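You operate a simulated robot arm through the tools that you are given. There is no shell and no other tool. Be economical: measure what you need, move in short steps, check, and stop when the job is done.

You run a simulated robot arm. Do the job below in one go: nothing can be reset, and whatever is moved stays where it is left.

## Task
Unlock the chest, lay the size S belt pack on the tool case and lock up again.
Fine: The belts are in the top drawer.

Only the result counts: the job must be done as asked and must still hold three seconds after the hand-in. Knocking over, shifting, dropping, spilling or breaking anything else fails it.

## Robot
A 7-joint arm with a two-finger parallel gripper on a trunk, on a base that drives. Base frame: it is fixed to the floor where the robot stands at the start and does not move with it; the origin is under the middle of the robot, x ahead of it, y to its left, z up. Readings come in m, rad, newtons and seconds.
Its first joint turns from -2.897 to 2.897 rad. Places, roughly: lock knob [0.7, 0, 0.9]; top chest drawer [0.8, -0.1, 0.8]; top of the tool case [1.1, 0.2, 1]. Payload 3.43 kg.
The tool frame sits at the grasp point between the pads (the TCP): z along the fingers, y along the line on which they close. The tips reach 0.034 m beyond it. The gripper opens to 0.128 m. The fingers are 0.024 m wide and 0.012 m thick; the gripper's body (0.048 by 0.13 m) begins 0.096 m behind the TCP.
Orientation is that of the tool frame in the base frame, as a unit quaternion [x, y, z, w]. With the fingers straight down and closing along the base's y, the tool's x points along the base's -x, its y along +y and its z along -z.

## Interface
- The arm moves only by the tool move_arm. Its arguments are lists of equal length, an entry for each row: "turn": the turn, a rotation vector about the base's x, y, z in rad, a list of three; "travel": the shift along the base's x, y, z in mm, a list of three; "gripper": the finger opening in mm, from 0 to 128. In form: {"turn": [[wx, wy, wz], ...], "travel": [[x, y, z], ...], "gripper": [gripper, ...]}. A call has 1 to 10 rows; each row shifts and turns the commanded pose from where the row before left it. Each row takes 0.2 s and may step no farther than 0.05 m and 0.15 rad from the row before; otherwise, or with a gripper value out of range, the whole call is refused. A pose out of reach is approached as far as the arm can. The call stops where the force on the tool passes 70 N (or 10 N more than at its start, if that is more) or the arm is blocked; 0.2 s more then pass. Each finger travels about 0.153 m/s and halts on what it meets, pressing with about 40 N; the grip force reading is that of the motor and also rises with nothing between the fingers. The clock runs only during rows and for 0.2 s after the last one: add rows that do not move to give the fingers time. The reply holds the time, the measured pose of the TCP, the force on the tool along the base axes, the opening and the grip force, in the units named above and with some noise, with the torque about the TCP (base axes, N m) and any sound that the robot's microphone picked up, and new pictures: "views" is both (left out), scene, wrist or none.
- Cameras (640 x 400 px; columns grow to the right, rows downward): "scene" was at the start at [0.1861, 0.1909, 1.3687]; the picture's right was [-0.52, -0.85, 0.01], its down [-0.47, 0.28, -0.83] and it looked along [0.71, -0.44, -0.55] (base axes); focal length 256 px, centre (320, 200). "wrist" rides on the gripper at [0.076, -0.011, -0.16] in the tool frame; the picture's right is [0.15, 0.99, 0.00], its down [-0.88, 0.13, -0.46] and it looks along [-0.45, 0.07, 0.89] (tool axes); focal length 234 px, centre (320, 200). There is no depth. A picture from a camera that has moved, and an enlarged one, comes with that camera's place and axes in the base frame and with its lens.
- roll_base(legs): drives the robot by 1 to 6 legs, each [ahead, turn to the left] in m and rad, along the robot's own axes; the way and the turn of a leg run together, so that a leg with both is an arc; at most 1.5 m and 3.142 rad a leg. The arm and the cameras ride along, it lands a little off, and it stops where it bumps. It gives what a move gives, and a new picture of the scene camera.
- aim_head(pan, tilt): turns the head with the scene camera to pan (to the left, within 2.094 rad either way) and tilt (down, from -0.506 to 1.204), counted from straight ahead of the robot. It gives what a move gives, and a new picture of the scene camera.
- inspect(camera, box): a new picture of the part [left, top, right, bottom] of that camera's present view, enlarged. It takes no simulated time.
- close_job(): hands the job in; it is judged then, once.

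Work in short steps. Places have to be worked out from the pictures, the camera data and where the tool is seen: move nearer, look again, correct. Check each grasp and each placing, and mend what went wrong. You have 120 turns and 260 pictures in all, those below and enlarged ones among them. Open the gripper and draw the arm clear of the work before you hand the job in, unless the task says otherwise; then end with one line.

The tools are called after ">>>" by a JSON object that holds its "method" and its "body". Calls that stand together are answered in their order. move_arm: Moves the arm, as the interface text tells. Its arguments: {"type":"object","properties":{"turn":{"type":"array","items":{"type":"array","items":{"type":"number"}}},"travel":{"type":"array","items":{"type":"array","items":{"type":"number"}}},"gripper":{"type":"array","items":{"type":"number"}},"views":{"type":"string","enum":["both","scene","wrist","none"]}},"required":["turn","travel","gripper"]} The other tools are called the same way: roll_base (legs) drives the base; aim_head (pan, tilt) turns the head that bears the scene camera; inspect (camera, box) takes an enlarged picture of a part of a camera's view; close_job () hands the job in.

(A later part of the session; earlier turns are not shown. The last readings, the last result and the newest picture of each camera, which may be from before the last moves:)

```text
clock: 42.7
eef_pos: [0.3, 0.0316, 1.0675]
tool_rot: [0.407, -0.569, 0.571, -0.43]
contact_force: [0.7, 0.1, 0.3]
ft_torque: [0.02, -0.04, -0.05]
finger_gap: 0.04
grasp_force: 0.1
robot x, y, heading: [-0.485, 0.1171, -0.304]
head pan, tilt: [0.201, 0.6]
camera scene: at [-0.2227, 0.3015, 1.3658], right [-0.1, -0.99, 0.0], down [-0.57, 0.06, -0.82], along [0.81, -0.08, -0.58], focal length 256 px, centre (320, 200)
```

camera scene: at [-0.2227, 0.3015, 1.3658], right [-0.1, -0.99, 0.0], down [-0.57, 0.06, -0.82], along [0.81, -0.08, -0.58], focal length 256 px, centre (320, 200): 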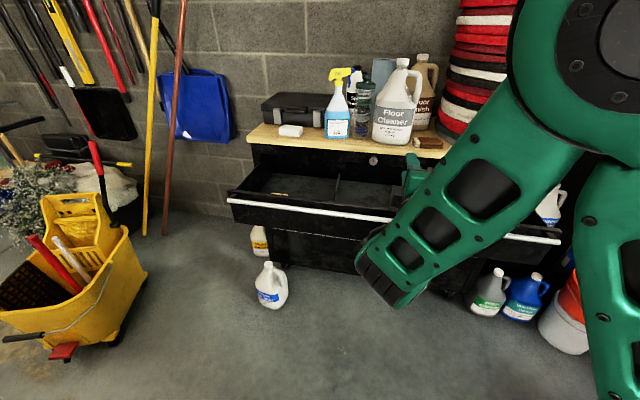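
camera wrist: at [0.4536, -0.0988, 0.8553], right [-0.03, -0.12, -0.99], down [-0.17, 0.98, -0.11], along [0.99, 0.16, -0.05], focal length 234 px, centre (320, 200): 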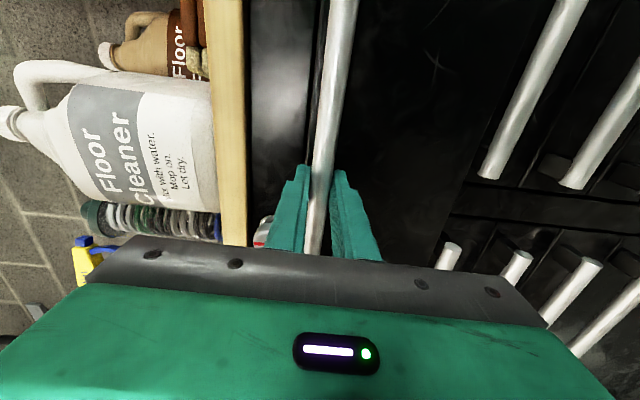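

I'll pitch the tool down over the open drawer so the wrist camera sees into it.

>>> {"method": "move_arm", "body": {"turn": [[0.0433, 0.136, 0], [0.0433, 0.136, 0], [0.0433, 0.136, 0], [0.0433, 0.136, 0], [0.0433, 0.136, 0], [0.0433, 0.136, 0], [0.0433, 0.136, 0], [0.0433, 0.136, 0], [0.0433, 0.136, 0], [0.0433, 0.136, 0]], "travel": [[8, 2, 15], [10, 2, 15], [12, 2, 15], [15, 2, 15], [20, 2, 8], [20, 2, 8], [20, 2, 8], [20, 2, 8], [20, 2, 8], [20, 2, 8]], "gripper": [40, 40, 40, 40, 40, 40, 40, 40, 40, 40]}}

```text
clock: 44.9
eef_pos: [0.4613, 0.0485, 1.1749]
tool_rot: [-0.579, 0.811, -0.065, 0.051]
contact_force: [-1.3, 0.6, 2.7]
ft_torque: [-0.06, -0.1, -0.03]
finger_gap: 0.0397
grasp_force: 0.1
robot x, y, heading: [-0.4865, 0.1179, -0.299]
head pan, tilt: [0.201, 0.6]
camera scene: at [-0.224, 0.3014, 1.3661], right [-0.1, -0.99, 0.0], down [-0.57, 0.06, -0.82], along [0.81, -0.08, -0.58], focal length 256 px, centre (320, 200)
camera wrist: at [0.4233, -0.018, 1.3341], right [-0.97, 0.18, -0.16], down [0.09, 0.9, 0.44], along [0.22, 0.41, -0.89], focal length 234 px, centre (320, 200)
```

scene: 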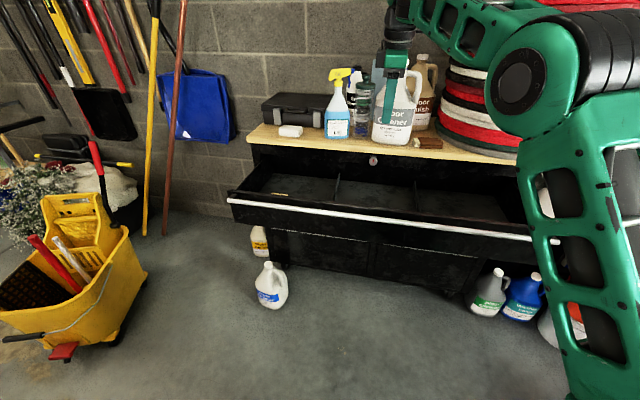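
wrist: 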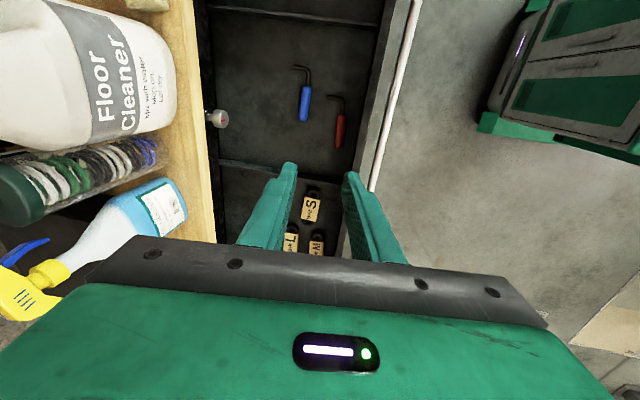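

Three labelled packs (S, L, M) are visible in the left compartment. I'll zoom in.

>>> {"method": "inspect", "body": {"camera": "wrist", "box": [264, 170, 360, 260]}}

```text
4.44 times, centred on (312, 215) of wrist
camera zoom: at [0.4233, -0.018, 1.3341], right [-0.97, 0.18, -0.16], down [0.09, 0.9, 0.44], along [0.22, 0.41, -0.89], focal length 1041 px, centre (356, 133)
```

zoom: 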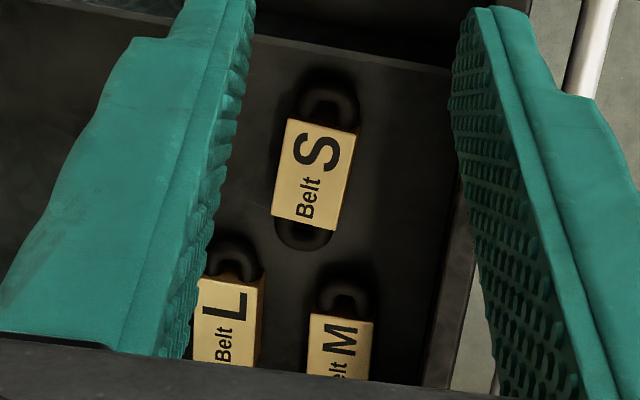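

The S pack is at about (0.586,0.256), long axis along the chest, sleeve about 42 mm across and set for the present closing direction. It's too far away, so I'll swing the arm left and back, then drive ahead 0.2 m.

>>> {"method": "move_arm", "body": {"turn": [[0.025, 0.0786, 0], [0.025, 0.0786, 0], [0, 0, 0], [0, 0, 0], [0, 0, 0]], "travel": [[-7, 44, 0], [-7, 44, 0], [-7, 44, 0], [-7, 44, 0], [-7, 44, 0]], "gripper": [75, 75, 75, 75, 75], "views": "none"}}

>>> {"method": "roll_base", "body": {"legs": [[0.2, 0]]}}

```text
clock: 46.1
eef_pos: [0.4301, 0.246, 1.1746]
tool_rot: [-0.58, 0.815, -0.001, 0.005]
contact_force: [0.0, 0.0, -0.2]
ft_torque: [-0.09, 0.01, 0.01]
finger_gap: 0.0751
grasp_force: 0.1
out of reach, approached as far as the arm can: row 4, 5
robot x, y, heading: [-0.4857, 0.118, -0.301]
head pan, tilt: [0.201, 0.6]
```

```text
clock: 47.7
eef_pos: [0.6213, 0.186, 1.1735]
tool_rot: [-0.58, 0.814, 0.001, 0.006]
contact_force: [-0.4, 0.2, 0.9]
ft_torque: [-0.01, 0.03, 0.01]
finger_gap: 0.0751
grasp_force: 0.0
robot x, y, heading: [-0.2902, 0.0576, -0.302]
head pan, tilt: [0.201, 0.6]
camera scene: at [-0.0307, 0.2413, 1.3659], right [-0.1, -0.99, 0.0], down [-0.57, 0.06, -0.82], along [0.81, -0.08, -0.58], focal length 256 px, centre (320, 200)
```

scene: 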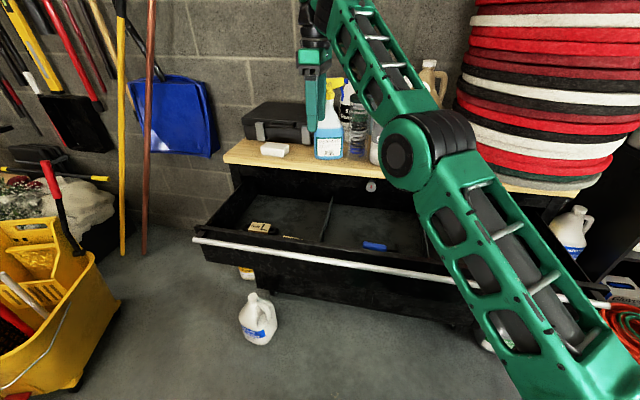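

Now I'll move above the S pack at z≈1.05 and look with the wrist camera.

>>> {"method": "move_arm", "body": {"turn": [[0, 0, 0], [0, 0, 0], [0, 0, 0], [0, 0, 0]], "travel": [[-18, 34, 0], [-18, 35, -20], [0, 0, -50], [0, 0, -50]], "gripper": [75, 75, 75, 75], "views": "both"}}

```text
clock: 48.7
eef_pos: [0.5721, 0.2602, 1.064]
tool_rot: [-0.58, 0.814, -0.005, 0.011]
contact_force: [-0.3, -0.2, 0.8]
ft_torque: [0.02, -0.05, 0.01]
finger_gap: 0.075
grasp_force: 0.0
robot x, y, heading: [-0.2903, 0.0641, -0.301]
head pan, tilt: [0.201, 0.6]
camera scene: at [-0.031, 0.2413, 1.366], right [-0.1, -0.99, 0.0], down [-0.57, 0.06, -0.82], along [0.81, -0.08, -0.58], focal length 256 px, centre (320, 200)
camera wrist: at [0.5546, 0.1849, 1.2237], right [-0.98, 0.19, -0.02], down [0.15, 0.87, 0.46], along [0.1, 0.45, -0.89], focal length 234 px, centre (320, 200)
```

scene: 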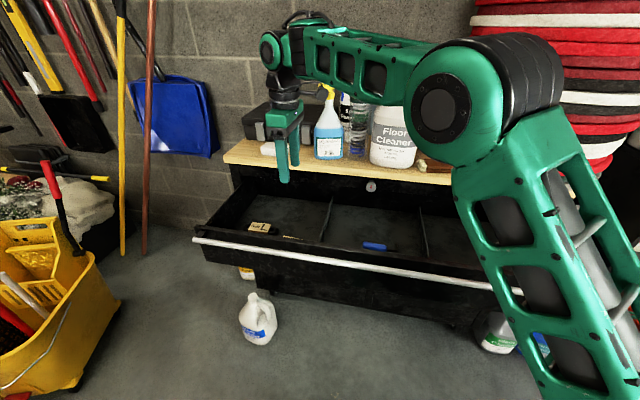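
wrist: 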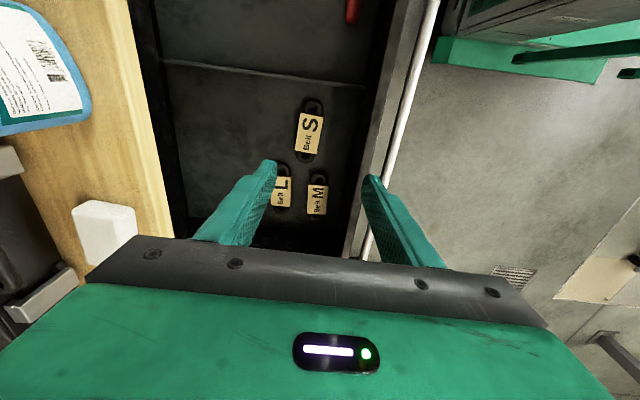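

Two rays put the S sleeve at about (0.596,0.263,0.78). I'll go down to z≈0.93 over it and look again.

>>> {"method": "move_arm", "body": {"turn": [[0, 0, 0], [0, 0, 0], [0, 0, 0], [0, 0, 0]], "travel": [[12, 1, -30], [12, 1, -35], [0, 0, -35], [0, 0, -34]], "gripper": [75, 75, 75, 75], "views": "wrist"}}

>>> {"method": "inspect", "body": {"camera": "wrist", "box": [220, 60, 420, 260]}}

```text
clock: 49.7
eef_pos: [0.5949, 0.2607, 0.9304]
tool_rot: [-0.58, 0.815, -0.004, 0.01]
contact_force: [-0.5, 0.4, 0.7]
ft_torque: [0.0, -0.04, 0.0]
finger_gap: 0.075
grasp_force: 0.0
robot x, y, heading: [-0.2947, 0.0603, -0.303]
head pan, tilt: [0.201, 0.6]
camera wrist: at [0.578, 0.1846, 1.0902], right [-0.98, 0.19, -0.02], down [0.15, 0.87, 0.46], along [0.1, 0.45, -0.89], focal length 234 px, centre (320, 200)
```

wrist: 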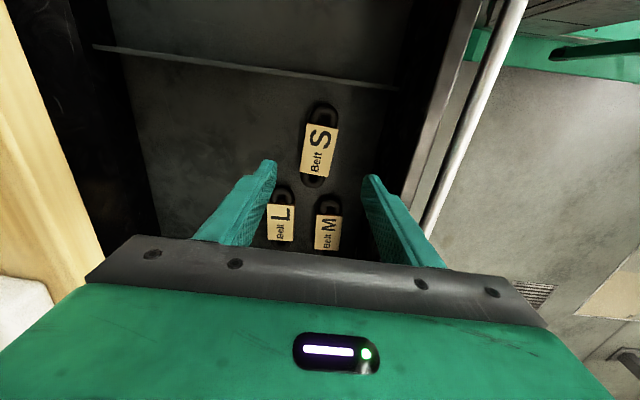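

```text
2.00 times, centred on (320, 160) of wrist
camera zoom: at [0.578, 0.1846, 1.0902], right [-0.98, 0.19, -0.02], down [0.15, 0.87, 0.46], along [0.1, 0.45, -0.89], focal length 468 px, centre (320, 280)
```

zoom: 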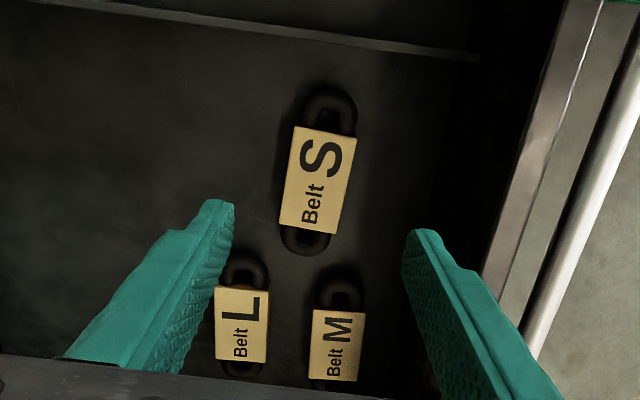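

The S sleeve centre refines to (0.599,0.265), well aligned. I'll open a clear straddle and lower to TCP z≈0.80, with contact guarded.

>>> {"method": "move_arm", "body": {"turn": [[0, 0, 0], [0, 0, 0], [0, 0, 0], [0, 0, 0], [0, 0, 0]], "travel": [[4, 4, -30], [0, 0, -35], [0, 0, -35], [0, 0, -28], [0, 0, 0]], "gripper": [75, 75, 75, 75, 75], "views": "both"}}

>>> {"method": "inspect", "body": {"camera": "wrist", "box": [220, 60, 420, 260]}}

```text
clock: 50.9
eef_pos: [0.6015, 0.2652, 0.801]
tool_rot: [-0.581, 0.814, -0.005, 0.01]
contact_force: [0.6, -0.1, -0.4]
ft_torque: [-0.03, -0.01, 0.02]
finger_gap: 0.0749
grasp_force: 0.1
robot x, y, heading: [-0.2953, 0.0623, -0.301]
head pan, tilt: [0.201, 0.6]
camera scene: at [-0.0308, 0.2414, 1.3659], right [-0.1, -0.99, 0.0], down [-0.57, 0.06, -0.82], along [0.81, -0.08, -0.58], focal length 256 px, centre (320, 200)
camera wrist: at [0.5834, 0.1891, 0.9606], right [-0.98, 0.19, -0.02], down [0.16, 0.87, 0.46], along [0.1, 0.45, -0.89], focal length 234 px, centre (320, 200)
```

scene: 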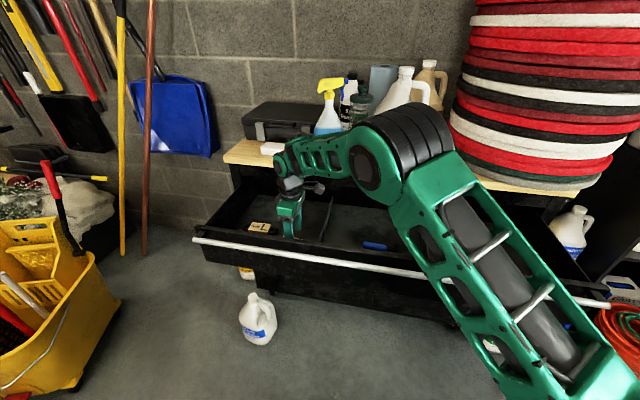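
wrist: 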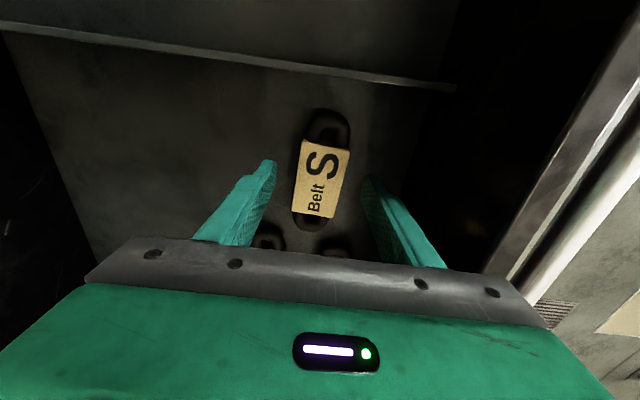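

```text
2.00 times, centred on (320, 160) of wrist
camera zoom: at [0.5834, 0.1891, 0.9606], right [-0.98, 0.19, -0.02], down [0.16, 0.87, 0.46], along [0.1, 0.45, -0.89], focal length 468 px, centre (320, 280)
```

zoom: 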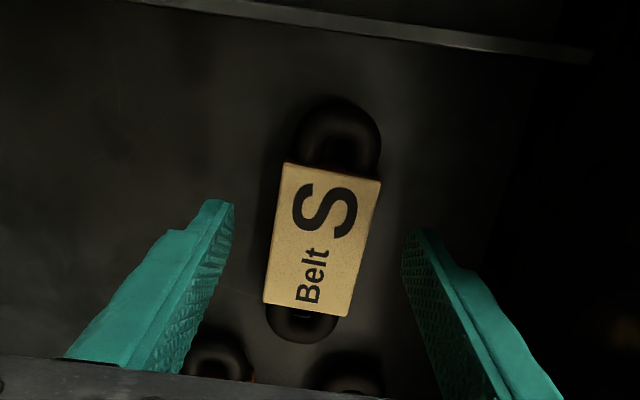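

The fingers straddle the sleeve, but the new triangulation puts its top lower, at z≈0.75, and 10 mm further left. I'll correct y and lower in guarded steps.

>>> {"method": "move_arm", "body": {"turn": [[0, 0, 0], [0, 0, 0], [0, 0, 0], [0, 0, 0]], "travel": [[1, 8, -10], [0, 0, -12], [0, 0, -10], [0, 0, 0]], "gripper": [75, 75, 75, 75], "views": "wrist"}}

>>> {"method": "inspect", "body": {"camera": "wrist", "box": [220, 60, 420, 260]}}

```text
clock: 51.9
eef_pos: [0.6012, 0.2724, 0.7709]
tool_rot: [-0.58, 0.815, -0.005, 0.009]
contact_force: [0.1, -0.6, -0.2]
ft_torque: [0.01, 0.01, -0.07]
finger_gap: 0.075
grasp_force: 0.0
robot x, y, heading: [-0.2919, 0.0629, -0.301]
head pan, tilt: [0.201, 0.6]
camera wrist: at [0.5845, 0.1968, 0.9304], right [-0.98, 0.19, -0.02], down [0.16, 0.87, 0.46], along [0.1, 0.45, -0.89], focal length 234 px, centre (320, 200)
```

wrist: 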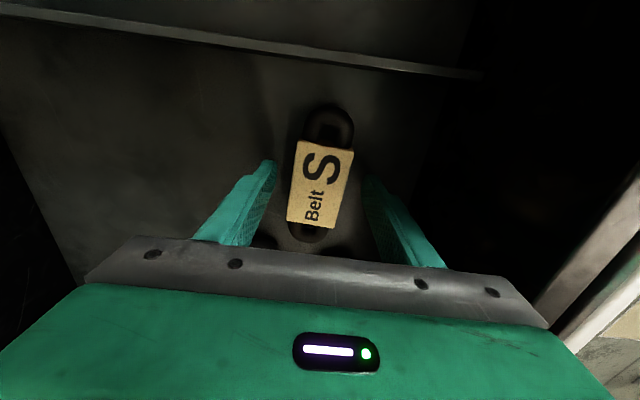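

```text
2.00 times, centred on (320, 160) of wrist
camera zoom: at [0.5845, 0.1968, 0.9304], right [-0.98, 0.19, -0.02], down [0.16, 0.87, 0.46], along [0.1, 0.45, -0.89], focal length 468 px, centre (320, 280)
```

zoom: 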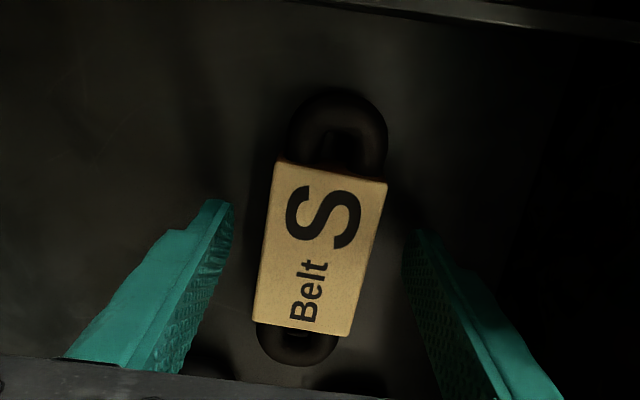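

Well centred. The tips are around the sleeve top, so I'll lower 12 mm more in small steps.

>>> {"method": "move_arm", "body": {"turn": [[0, 0, 0], [0, 0, 0], [0, 0, 0], [0, 0, 0]], "travel": [[0, 0, -4], [0, 0, -4], [0, 0, -4], [0, 0, 0]], "gripper": [75, 75, 75, 75], "views": "none"}}

>>> {"method": "inspect", "body": {"camera": "wrist", "box": [220, 60, 420, 260]}}

```text
clock: 52.9
eef_pos: [0.602, 0.2734, 0.7605]
tool_rot: [-0.58, 0.815, -0.005, 0.011]
contact_force: [-3.0, -3.7, 18.8]
ft_torque: [-0.03, 0.84, 0.16]
finger_gap: 0.075
grasp_force: 0.1
robot x, y, heading: [-0.2964, 0.0568, -0.305]
head pan, tilt: [0.201, 0.6]
```

```text
2.00 times, centred on (320, 160) of wrist
camera zoom: at [0.5838, 0.1971, 0.9201], right [-0.98, 0.19, -0.02], down [0.15, 0.87, 0.46], along [0.11, 0.45, -0.89], focal length 468 px, centre (320, 280)
```

zoom: 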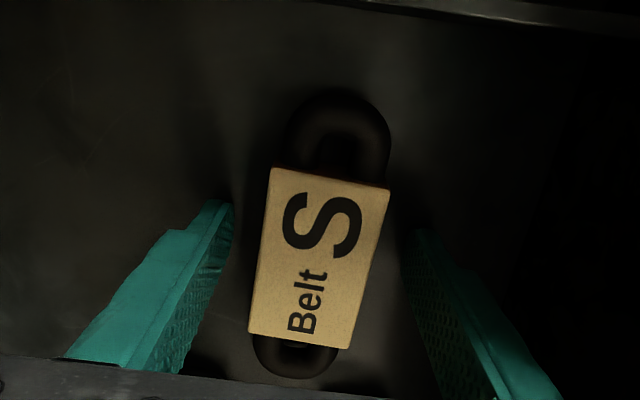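

The tips touched the drawer floor at z≈0.727. I'll raise 3 mm and close on the sleeve.

>>> {"method": "move_arm", "body": {"turn": [[0, 0, 0], [0, 0, 0], [0, 0, 0], [0, 0, 0], [0, 0, 0]], "travel": [[0, 0, 4], [0, 0, 0], [0, 0, 0], [0, 0, 0], [0, 0, 0]], "gripper": [75, 55, 25, 15, 15], "views": "wrist"}}

```text
clock: 54.1
eef_pos: [0.6014, 0.2742, 0.7633]
tool_rot: [-0.58, 0.815, -0.005, 0.01]
contact_force: [-0.5, -0.4, 0.3]
ft_torque: [-0.02, -0.01, -0.02]
finger_gap: 0.045
grasp_force: 39.3
robot x, y, heading: [-0.2949, 0.0605, -0.301]
head pan, tilt: [0.201, 0.6]
camera wrist: at [0.5838, 0.1974, 0.9221], right [-0.98, 0.19, -0.02], down [0.16, 0.87, 0.46], along [0.1, 0.45, -0.89], focal length 234 px, centre (320, 200)
```

wrist: 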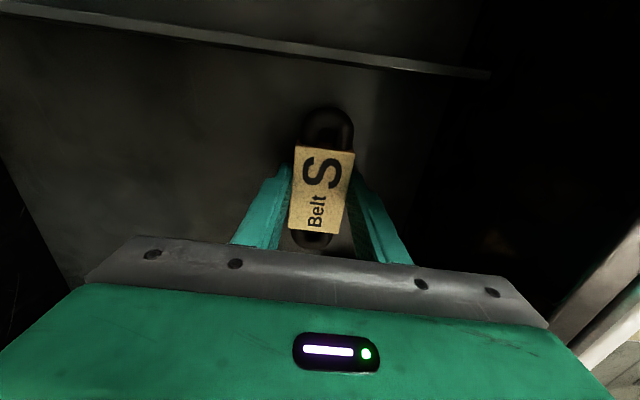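

Grip is holding at 45 mm. I'll lift straight out of the drawer and check.

>>> {"method": "move_arm", "body": {"turn": [[0, 0, 0], [0, 0, 0], [0, 0, 0], [0, 0, 0], [0, 0, 0], [0, 0, 0], [0, 0, 0]], "travel": [[0, 0, 20], [0, 0, 40], [0, 0, 45], [0, 0, 45], [0, 0, 45], [0, 0, 45], [0, 0, 45]], "gripper": [15, 15, 15, 15, 15, 15, 15], "views": "both"}}

```text
clock: 55.7
eef_pos: [0.6029, 0.2735, 1.0491]
tool_rot: [-0.58, 0.814, -0.005, 0.01]
contact_force: [0.6, 0.2, -0.7]
ft_torque: [-0.02, -0.01, 0.04]
finger_gap: 0.0149
grasp_force: 0.1
robot x, y, heading: [-0.2904, 0.0622, -0.3]
head pan, tilt: [0.201, 0.6]
camera scene: at [-0.0306, 0.2415, 1.3659], right [-0.1, -0.99, 0.0], down [-0.57, 0.06, -0.82], along [0.81, -0.08, -0.58], focal length 256 px, centre (320, 200)
camera wrist: at [0.5864, 0.1983, 1.2092], right [-0.98, 0.19, -0.02], down [0.16, 0.87, 0.46], along [0.1, 0.45, -0.89], focal length 234 px, centre (320, 200)
```

scene: 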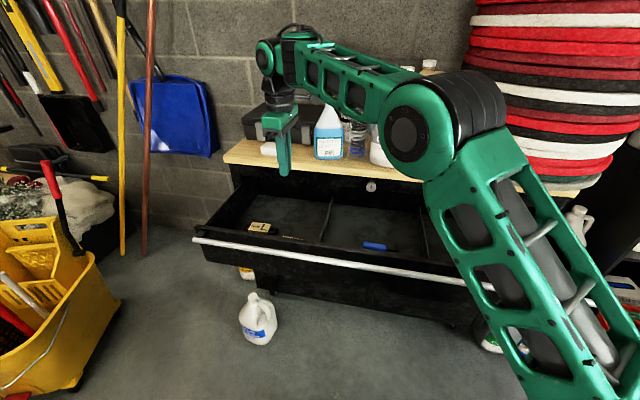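
wrist: 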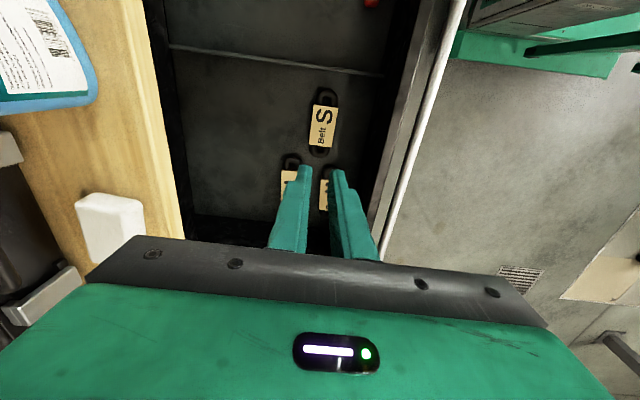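

The pack slipped out and S is still lying in the drawer. I'll look at its pose before retrying.

>>> {"method": "inspect", "body": {"camera": "wrist", "box": [270, 70, 370, 170]}}

```text
4.00 times, centred on (320, 120) of wrist
camera zoom: at [0.5864, 0.1983, 1.2092], right [-0.98, 0.19, -0.02], down [0.16, 0.87, 0.46], along [0.1, 0.45, -0.89], focal length 937 px, centre (320, 520)
```

zoom: 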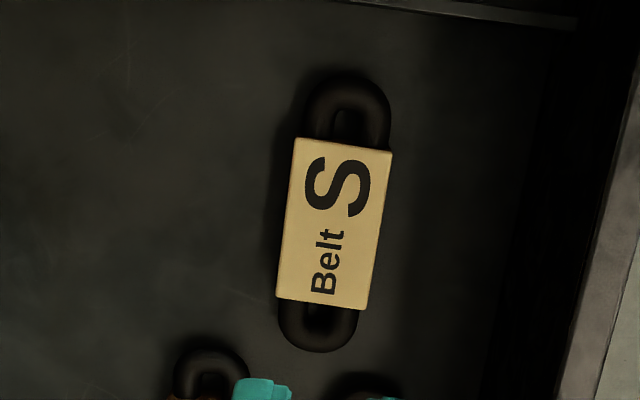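

The pack stayed at (0.601,0.276), now about 2.6° off the tool's yaw. The tool was also tilted 0.022 rad, so the far tip sat high. I'll fix tilt and yaw and open wide, then go down again until the tips just touch the floor.

>>> {"method": "move_arm", "body": {"turn": [[-0.0035, 0.022, 0.045], [0, 0, 0], [0, 0, 0], [0, 0, 0], [0, 0, 0], [0, 0, 0], [0, 0, 0], [0, 0, 0]], "travel": [[-1, 2, 0], [0, 0, -48], [0, 0, -48], [0, 0, -48], [0, 0, -48], [0, 0, -48], [0, 0, -35], [0, 0, 0]], "gripper": [75, 75, 75, 75, 75, 75, 75, 75], "views": "wrist"}}

>>> {"method": "inspect", "body": {"camera": "wrist", "box": [220, 60, 420, 260]}}

```text
clock: 57.5
eef_pos: [0.5996, 0.2746, 0.7753]
tool_rot: [-0.598, 0.801, 0.0, 0.0]
contact_force: [1.0, -0.4, 0.1]
ft_torque: [-0.03, 0.04, 0.01]
finger_gap: 0.075
grasp_force: 0.0
robot x, y, heading: [-0.2943, 0.0602, -0.304]
head pan, tilt: [0.201, 0.6]
camera wrist: at [0.59, 0.1997, 0.9353], right [-0.99, 0.14, 0.0], down [0.13, 0.88, 0.46], along [0.06, 0.45, -0.89], focal length 234 px, centre (320, 200)
```

wrist: 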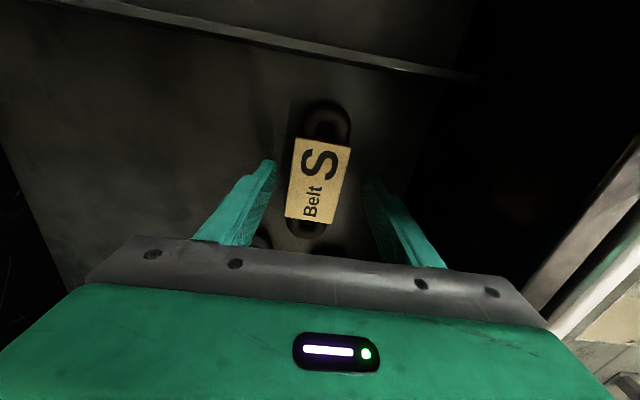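

```text
2.00 times, centred on (320, 160) of wrist
camera zoom: at [0.59, 0.1997, 0.9353], right [-0.99, 0.14, 0.0], down [0.13, 0.88, 0.46], along [0.06, 0.45, -0.89], focal length 468 px, centre (320, 280)
```

zoom: 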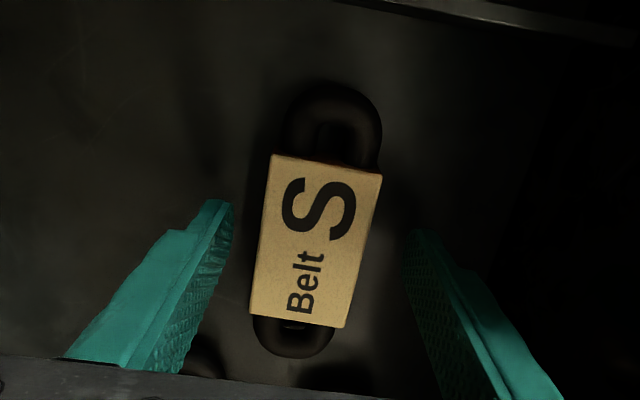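

Aligned and level. I'll lower gently to find the floor.

>>> {"method": "move_arm", "body": {"turn": [[0, 0, 0], [0, 0, 0], [0, 0, 0], [0, 0, 0]], "travel": [[1, 1, -10], [0, 0, -3], [0, 0, -3], [0, 0, 0]], "gripper": [75, 75, 75, 75], "views": "none"}}

```text
clock: 58.5
eef_pos: [0.6008, 0.2762, 0.7605]
tool_rot: [-0.598, 0.801, 0.001, 0.001]
contact_force: [-1.0, -1.2, 9.6]
ft_torque: [-0.04, 0.45, 0.13]
finger_gap: 0.0755
grasp_force: 0.2
robot x, y, heading: [-0.2935, 0.0573, -0.303]
head pan, tilt: [0.201, 0.6]
```

Light contact again at the same height. I'll raise 1 mm, close fully and hold, then lift only 10 mm slowly and check.

>>> {"method": "move_arm", "body": {"turn": [[0, 0, 0], [0, 0, 0], [0, 0, 0], [0, 0, 0], [0, 0, 0], [0, 0, 0]], "travel": [[0, 0, 1.5], [0, 0, 0], [0, 0, 0], [0, 0, 0], [0, 0, 0], [0, 0, 0]], "gripper": [75, 50, 30, 10, 0, 0], "views": "none"}}

>>> {"method": "move_arm", "body": {"turn": [[0, 0, 0], [0, 0, 0], [0, 0, 0], [0, 0, 0]], "travel": [[0, 0, 4], [0, 0, 4], [0, 0, 4], [0, 0, 0]], "gripper": [0, 0, 0, 0], "views": "wrist"}}

>>> {"method": "inspect", "body": {"camera": "wrist", "box": [220, 60, 420, 260]}}

```text
clock: 59.9
eef_pos: [0.6007, 0.2759, 0.7593]
tool_rot: [-0.599, 0.801, -0.001, 0.0]
contact_force: [0.9, -1.5, 2.1]
ft_torque: [-0.08, -0.08, -0.02]
finger_gap: 0.0447
grasp_force: 40.2
robot x, y, heading: [-0.2927, 0.0574, -0.301]
head pan, tilt: [0.201, 0.6]
```

```text
clock: 60.9
eef_pos: [0.6011, 0.2757, 0.773]
tool_rot: [-0.599, 0.801, 0.0, -0.001]
contact_force: [0.7, -0.1, -0.8]
ft_torque: [0.0, -0.01, 0.0]
finger_gap: 0.0447
grasp_force: 40.0
robot x, y, heading: [-0.2938, 0.0604, -0.303]
head pan, tilt: [0.201, 0.6]
camera wrist: at [0.591, 0.2001, 0.9318], right [-0.99, 0.14, 0.0], down [0.13, 0.88, 0.46], along [0.06, 0.45, -0.89], focal length 234 px, centre (320, 200)
```

wrist: 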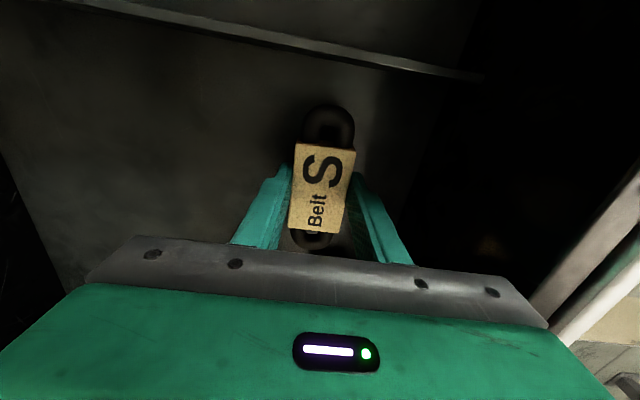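

```text
2.00 times, centred on (320, 160) of wrist
camera zoom: at [0.591, 0.2001, 0.9318], right [-0.99, 0.14, 0.0], down [0.13, 0.88, 0.46], along [0.06, 0.45, -0.89], focal length 468 px, centre (320, 280)
```

zoom: 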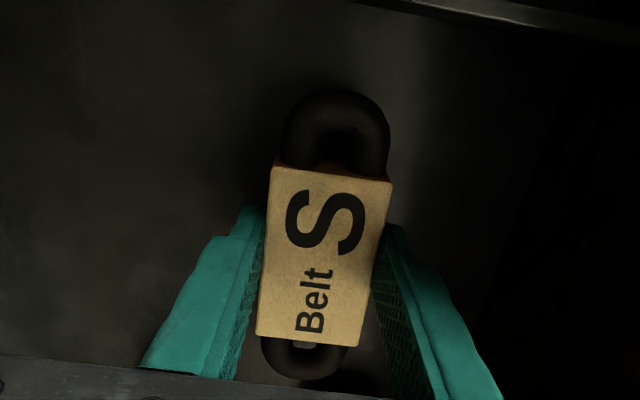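

The pack grew in the picture and the gap is still 44.7 mm, so it is off the floor. I'll continue the lift slowly.

>>> {"method": "move_arm", "body": {"turn": [[0, 0, 0], [0, 0, 0], [0, 0, 0], [0, 0, 0], [0, 0, 0], [0, 0, 0], [0, 0, 0], [0, 0, 0], [0, 0, 0], [0, 0, 0]], "travel": [[0, 0, 5], [0, 0, 8], [0, 0, 10], [0, 0, 10], [0, 0, 10], [0, 0, 10], [0, 0, 10], [0, 0, 10], [0, 0, 5], [0, 0, 0]], "gripper": [0, 0, 0, 0, 0, 0, 0, 0, 0, 0], "views": "wrist"}}

```text
clock: 63.1
eef_pos: [0.6007, 0.2754, 0.8477]
tool_rot: [-0.598, 0.802, -0.001, 0.0]
contact_force: [0.0, -0.3, -0.5]
ft_torque: [0.01, -0.01, 0.03]
finger_gap: 0.0444
grasp_force: 39.6
robot x, y, heading: [-0.2942, 0.062, -0.299]
head pan, tilt: [0.201, 0.6]
camera wrist: at [0.5911, 0.1991, 1.0075], right [-0.99, 0.14, 0.0], down [0.13, 0.88, 0.46], along [0.06, 0.45, -0.89], focal length 234 px, centre (320, 200)
```

wrist: 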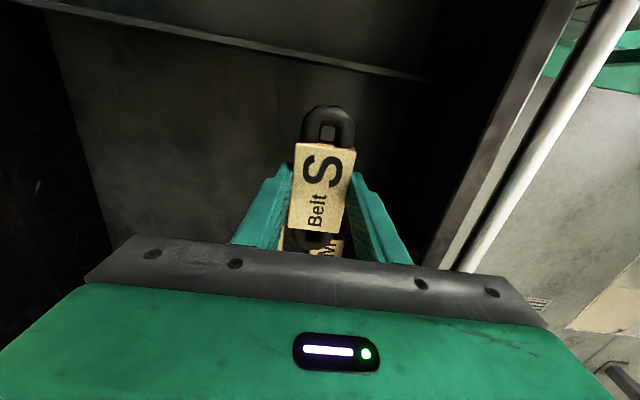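

S is firmly out. My plan is to shut the drawer by pressing its handle with the side of the gripper body, so nothing loads the pack. First I'll raise it clear of the drawer front.

>>> {"method": "move_arm", "body": {"turn": [[0, 0, 0], [0, 0, 0], [0, 0, 0], [0, 0, 0], [0, 0, 0], [0, 0, 0], [0, 0, 0], [0, 0, 0], [0, 0, 0], [0, 0, 0]], "travel": [[0, 0, 10], [0, 0, 18], [0, 0, 18], [0, 0, 18], [0, 0, 18], [0, 0, 18], [0, 0, 18], [0, 0, 18], [0, 0, 10], [0, 0, 0]], "gripper": [0, 0, 0, 0, 0, 0, 0, 0, 0, 0], "views": "both"}}

```text
clock: 65.3
eef_pos: [0.6001, 0.2763, 0.9959]
tool_rot: [-0.599, 0.801, 0.0, -0.001]
contact_force: [-0.4, 0.1, -0.1]
ft_torque: [-0.04, 0.0, 0.04]
finger_gap: 0.0447
grasp_force: 39.6
robot x, y, heading: [-0.296, 0.0603, -0.302]
head pan, tilt: [0.201, 0.6]
camera scene: at [-0.0307, 0.2414, 1.3659], right [-0.1, -0.99, 0.0], down [-0.57, 0.06, -0.82], along [0.81, -0.08, -0.58], focal length 256 px, centre (320, 200)
camera wrist: at [0.591, 0.1998, 1.1553], right [-0.99, 0.14, 0.0], down [0.13, 0.88, 0.46], along [0.06, 0.45, -0.89], focal length 234 px, centre (320, 200)
```

scene: 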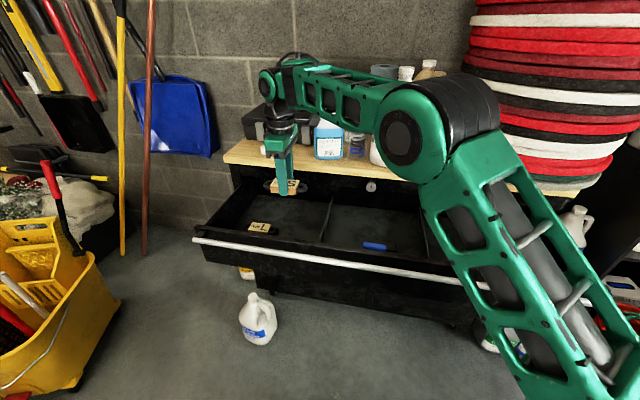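
wrist: 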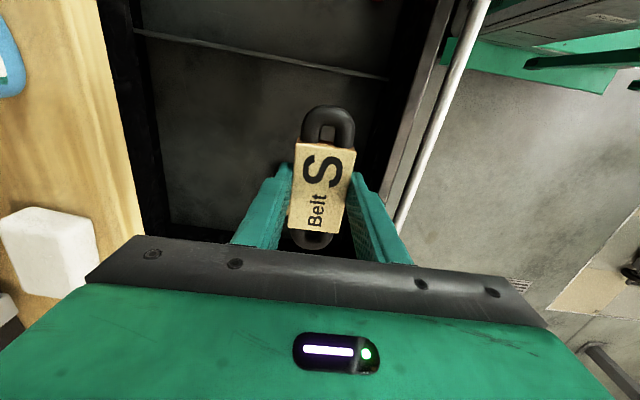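

Stable. I'll back the base 0.07 m, then swing the arm to the near side of the drawer front at this height.

>>> {"method": "roll_base", "body": {"legs": [[-0.07, 0]]}}

>>> {"method": "move_arm", "body": {"turn": [[0, 0, 0], [0, 0, 0], [0, 0, 0], [0, 0, 0], [0, 0, 0], [0, 0, 0], [0, 0, 0], [0, 0, 0], [0, 0, 0], [0, 0, 0]], "travel": [[-12, -10, 0], [-24, -21, 0], [-30, -26, 0], [-32, -28, 0], [-32, -28, 0], [-32, -28, 0], [-32, -28, 0], [-30, -26, 0], [-24, -21, 0], [-13, -11, 0]], "gripper": [0, 0, 0, 0, 0, 0, 0, 0, 0, 0], "views": "both"}}

```text
clock: 66.3
eef_pos: [0.5341, 0.296, 0.9954]
tool_rot: [-0.598, 0.801, 0.0, 0.0]
contact_force: [0.0, 0.0, -0.8]
ft_torque: [0.05, 0.02, -0.01]
finger_gap: 0.0446
grasp_force: 39.9
robot x, y, heading: [-0.3622, 0.0797, -0.299]
head pan, tilt: [0.201, 0.6]
camera scene: at [-0.0985, 0.2625, 1.3659], right [-0.1, -0.99, 0.0], down [-0.57, 0.06, -0.82], along [0.81, -0.08, -0.58], focal length 256 px, centre (320, 200)
```

scene: 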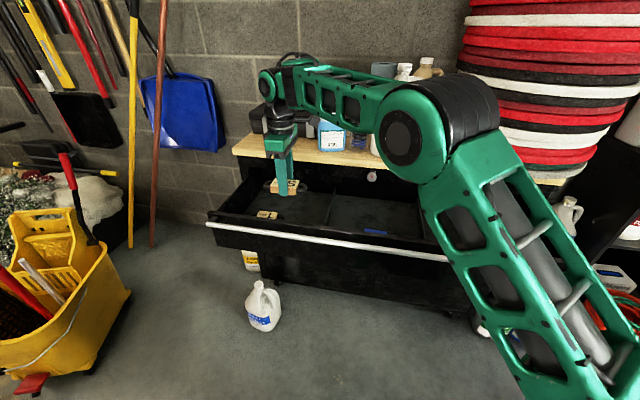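

```text
clock: 68.5
eef_pos: [0.2596, 0.0714, 1.005]
tool_rot: [-0.598, 0.801, -0.004, 0.003]
contact_force: [1.6, -0.2, -0.9]
ft_torque: [-0.02, 0.02, 0.02]
finger_gap: 0.0447
grasp_force: 39.9
robot x, y, heading: [-0.3605, 0.0763, -0.298]
head pan, tilt: [0.201, 0.6]
camera scene: at [-0.0984, 0.2626, 1.3659], right [-0.1, -0.99, 0.0], down [-0.57, 0.06, -0.82], along [0.81, -0.08, -0.58], focal length 256 px, centre (320, 200)
camera wrist: at [0.2477, -0.0034, 1.1652], right [-0.99, 0.14, -0.01], down [0.12, 0.88, 0.45], along [0.07, 0.45, -0.89], focal length 234 px, centre (320, 200)
```

scene: 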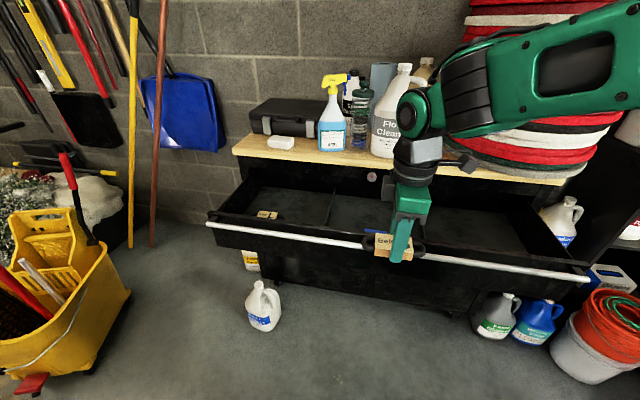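
wrist: 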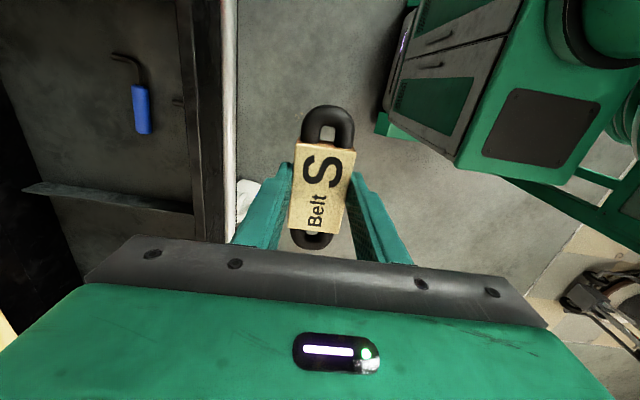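

Clear of the drawer front by about 5 cm. I'll lower so the gripper body comes level with the handle (TCP z≈0.735).

>>> {"method": "move_arm", "body": {"turn": [[0, 0, 0], [0, 0, 0], [0, 0, 0], [0, 0, 0], [0, 0, 0], [0, 0, 0], [0, 0, 0], [0, 0, 0], [0, 0, 0], [0, 0, 0]], "travel": [[0, 0, -15], [0, 0, -28], [0, 0, -30], [0, 0, -30], [0, 0, -30], [0, 0, -30], [0, 0, -30], [0, 0, -30], [0, 0, -28], [0, 0, -17]], "gripper": [0, 0, 0, 0, 0, 0, 0, 0, 0, 0], "views": "both"}}

```text
clock: 70.7
eef_pos: [0.2615, 0.0729, 0.7392]
tool_rot: [-0.598, 0.801, -0.005, 0.004]
contact_force: [0.2, -0.2, 0.4]
ft_torque: [-0.03, -0.04, -0.02]
finger_gap: 0.0446
grasp_force: 40.4
robot x, y, heading: [-0.3592, 0.0811, -0.302]
head pan, tilt: [0.201, 0.6]
camera scene: at [-0.0987, 0.2625, 1.366], right [-0.1, -0.99, 0.0], down [-0.57, 0.06, -0.82], along [0.81, -0.08, -0.58], focal length 256 px, centre (320, 200)
camera wrist: at [0.2494, -0.0028, 0.8975], right [-0.99, 0.14, -0.01], down [0.12, 0.88, 0.45], along [0.07, 0.45, -0.89], focal length 234 px, centre (320, 200)
```

scene: 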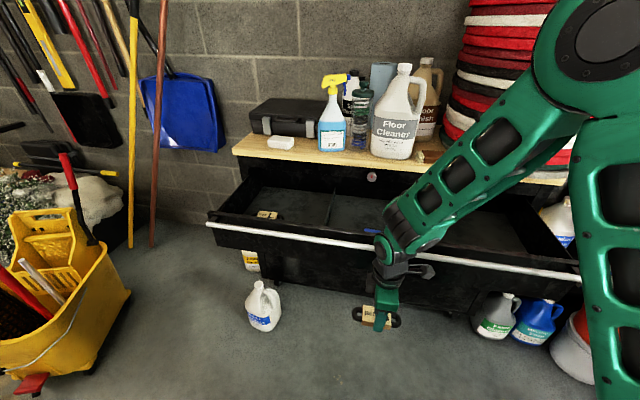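
wrist: 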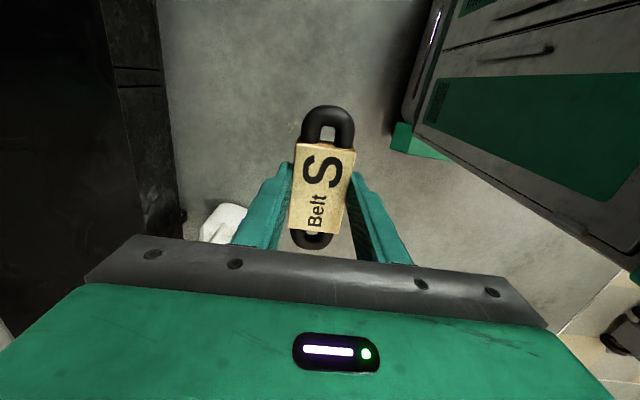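

Everything is still held. I'll shift right a little to keep away from the knob, then push forward along the normal in gentle rows.

>>> {"method": "move_arm", "body": {"turn": [[0, 0, 0], [0, 0, 0], [0, 0, 0], [0, 0, 0], [0, 0, 0], [0, 0, 0], [0, 0, 0], [0, 0, 0], [0, 0, 0], [0, 0, 0]], "travel": [[0, -16, -2], [3, -18, -2], [12, -10, 0], [14.3, -4.5, 0], [14.3, -4.5, 0], [9.5, -3, 0], [9.5, -3, 0], [14.3, -4.5, 0], [14.3, -4.5, 0], [14.3, -4.5, 0]], "gripper": [0, 0, 0, 0, 0, 0, 0, 0, 0, 0], "views": "both"}}

```text
clock: 72.9
eef_pos: [0.3665, 0.0016, 0.7324]
tool_rot: [-0.598, 0.801, -0.005, 0.003]
contact_force: [-0.3, 0.6, 0.0]
ft_torque: [-0.03, -0.01, 0.0]
finger_gap: 0.0449
grasp_force: 39.5
robot x, y, heading: [-0.3605, 0.0794, -0.302]
head pan, tilt: [0.201, 0.6]
camera scene: at [-0.0986, 0.2625, 1.3659], right [-0.1, -0.99, 0.0], down [-0.57, 0.06, -0.82], along [0.81, -0.08, -0.58], focal length 256 px, centre (320, 200)
camera wrist: at [0.3533, -0.074, 0.8935], right [-0.99, 0.14, -0.01], down [0.12, 0.88, 0.45], along [0.08, 0.45, -0.89], focal length 234 px, centre (320, 200)
```

scene: 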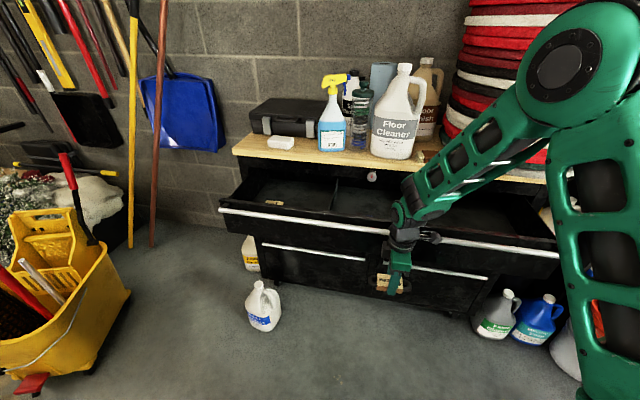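
wrist: 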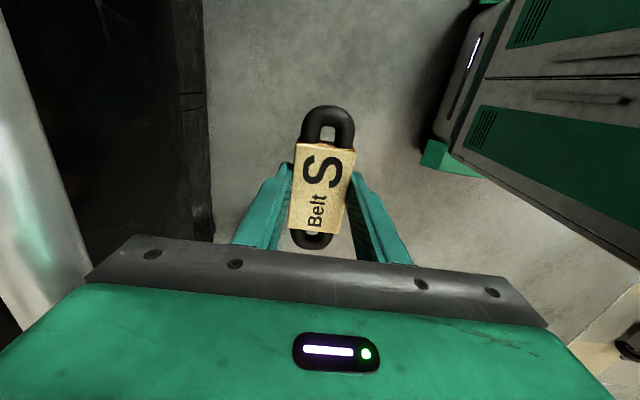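

The drawer is moving in with almost no force. I'll keep pushing.

>>> {"method": "move_arm", "body": {"turn": [[0, 0, 0], [0, 0, 0], [0, 0, 0], [0, 0, 0], [0, 0, 0], [0, 0, 0], [0, 0, 0], [0, 0, 0], [0, 0, 0], [0, 0, 0]], "travel": [[14.3, -4.5, 0], [17, -5.4, 0], [17, -5.4, 0], [17, -5.4, 0], [17, -5.4, 0], [17, -5.4, 0], [17, -5.4, 0], [17, -5.4, 0], [17, -5.4, 0], [14.3, -4.5, 0]], "gripper": [0, 0, 0, 0, 0, 0, 0, 0, 0, 0], "views": "scene"}}

```text
clock: 75.1
eef_pos: [0.5303, -0.0512, 0.7328]
tool_rot: [-0.598, 0.802, -0.005, 0.003]
contact_force: [0.2, 0.0, -0.2]
ft_torque: [-0.02, -0.02, 0.03]
finger_gap: 0.0447
grasp_force: 40.0
robot x, y, heading: [-0.3608, 0.0786, -0.302]
head pan, tilt: [0.201, 0.6]
camera scene: at [-0.0985, 0.2625, 1.3659], right [-0.1, -0.99, 0.0], down [-0.57, 0.06, -0.82], along [0.81, -0.08, -0.58], focal length 256 px, centre (320, 200)
```

scene: 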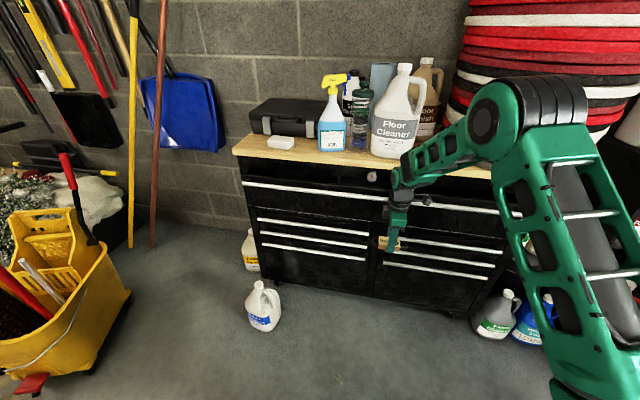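

Nearly closed. I'll go on with smaller rows and watch the force.

>>> {"method": "move_arm", "body": {"turn": [[0, 0, 0], [0, 0, 0], [0, 0, 0], [0, 0, 0], [0, 0, 0], [0, 0, 0]], "travel": [[9, -2.9, 0], [9, -2.9, 0], [9, -2.9, 0], [8, -2.5, 0], [8, -2.5, 0], [0, 0, 0]], "gripper": [0, 0, 0, 0, 0, 0], "views": "scene"}}

>>> {"method": "inspect", "body": {"camera": "scene", "box": [230, 130, 550, 330]}}

```text
clock: 76.5
eef_pos: [0.5755, -0.0634, 0.7332]
tool_rot: [-0.598, 0.802, -0.005, 0.005]
contact_force: [0.3, -0.4, -0.7]
ft_torque: [0.03, -0.01, -0.01]
finger_gap: 0.0449
grasp_force: 40.4
robot x, y, heading: [-0.3598, 0.0803, -0.303]
head pan, tilt: [0.201, 0.6]
camera scene: at [-0.0984, 0.2624, 1.3659], right [-0.1, -0.99, 0.0], down [-0.57, 0.06, -0.82], along [0.81, -0.08, -0.58], focal length 256 px, centre (320, 200)
```

scene: 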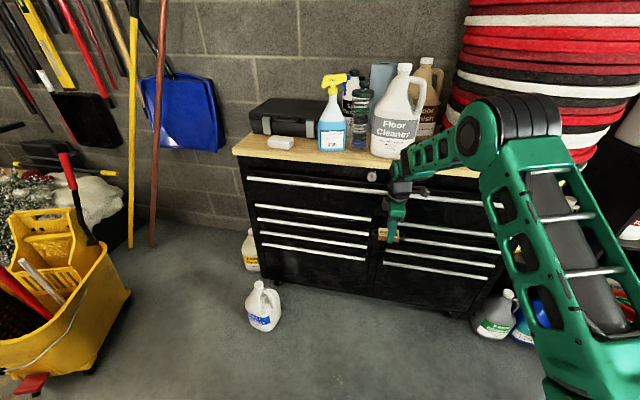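

```text
2.00 times, centred on (390, 230) of scene
camera zoom: at [-0.0984, 0.2624, 1.3659], right [-0.1, -0.99, 0.0], down [-0.57, 0.06, -0.82], along [0.81, -0.08, -0.58], focal length 511 px, centre (180, 140)
```

zoom: 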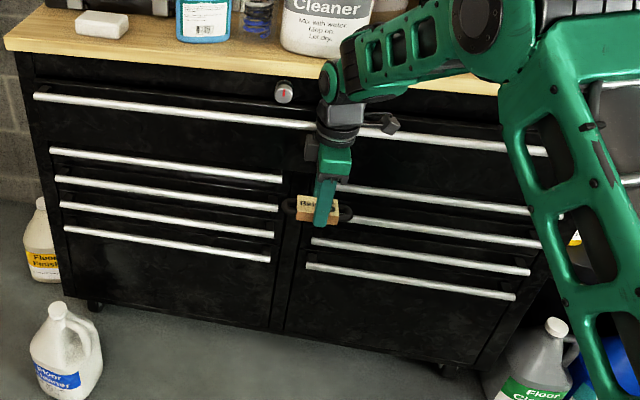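

About 20 mm remains by my reckoning. I'll push on in 5 mm rows until a force builds.

>>> {"method": "move_arm", "body": {"turn": [[0, 0, 0], [0, 0, 0], [0, 0, 0], [0, 0, 0], [0, 0, 0]], "travel": [[4.8, -1.5, 0], [4.8, -1.5, 0], [4.8, -1.5, 0], [4.8, -1.5, 0], [0, 0, 0]], "gripper": [0, 0, 0, 0, 0], "views": "none"}}

```text
clock: 77.7
eef_pos: [0.5939, -0.0716, 0.7343]
tool_rot: [-0.598, 0.802, -0.005, 0.005]
contact_force: [0.4, -0.1, -0.7]
ft_torque: [0.01, -0.01, 0.03]
finger_gap: 0.0448
grasp_force: 39.8
robot x, y, heading: [-0.3621, 0.083, -0.302]
head pan, tilt: [0.201, 0.6]
```

Still no force. I'll continue in 3 mm rows.

>>> {"method": "move_arm", "body": {"turn": [[0, 0, 0], [0, 0, 0], [0, 0, 0], [0, 0, 0], [0, 0, 0]], "travel": [[2.9, -0.9, 0], [2.9, -0.9, 0], [2.9, -0.9, 0], [2.9, -0.9, 0], [0, 0, 0]], "gripper": [0, 0, 0, 0, 0], "views": "scene"}}

>>> {"method": "inspect", "body": {"camera": "scene", "box": [340, 140, 440, 260]}}

```text
clock: 78.6
eef_pos: [0.5886, -0.0688, 0.7426]
tool_rot: [-0.598, 0.801, -0.004, 0.004]
contact_force: [-0.3, 0.2, -1.7]
ft_torque: [0.03, 0.05, 0.0]
finger_gap: 0.0448
grasp_force: 40.0
robot x, y, heading: [-0.3619, 0.0821, -0.306]
head pan, tilt: [0.201, 0.6]
stopped in row 4: the force on the tool passed its limit at 78 N (the readings are from after the stop); the commanded pose is now the measured one
camera scene: at [-0.0981, 0.2624, 1.3658], right [-0.1, -0.99, 0.0], down [-0.57, 0.06, -0.82], along [0.81, -0.08, -0.58], focal length 256 px, centre (320, 200)
```

scene: 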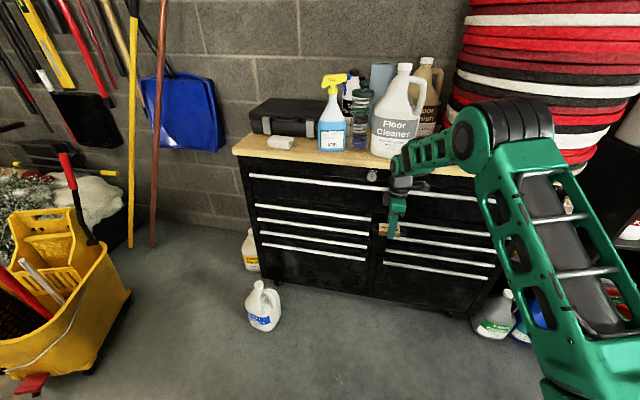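

```text
3.33 times, centred on (390, 200) of scene
camera zoom: at [-0.0981, 0.2624, 1.3658], right [-0.1, -0.99, 0.0], down [-0.57, 0.06, -0.82], along [0.81, -0.08, -0.58], focal length 852 px, centre (87, 200)
```

zoom: 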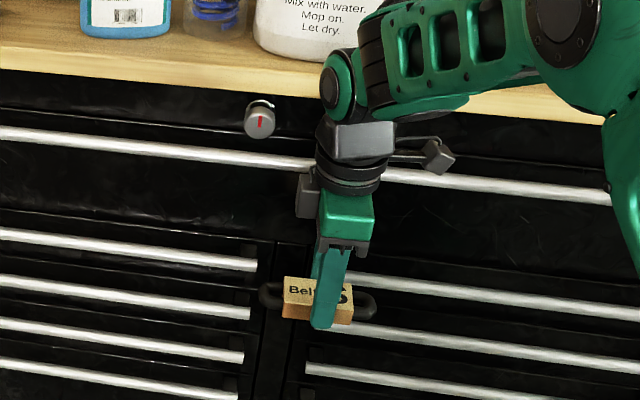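

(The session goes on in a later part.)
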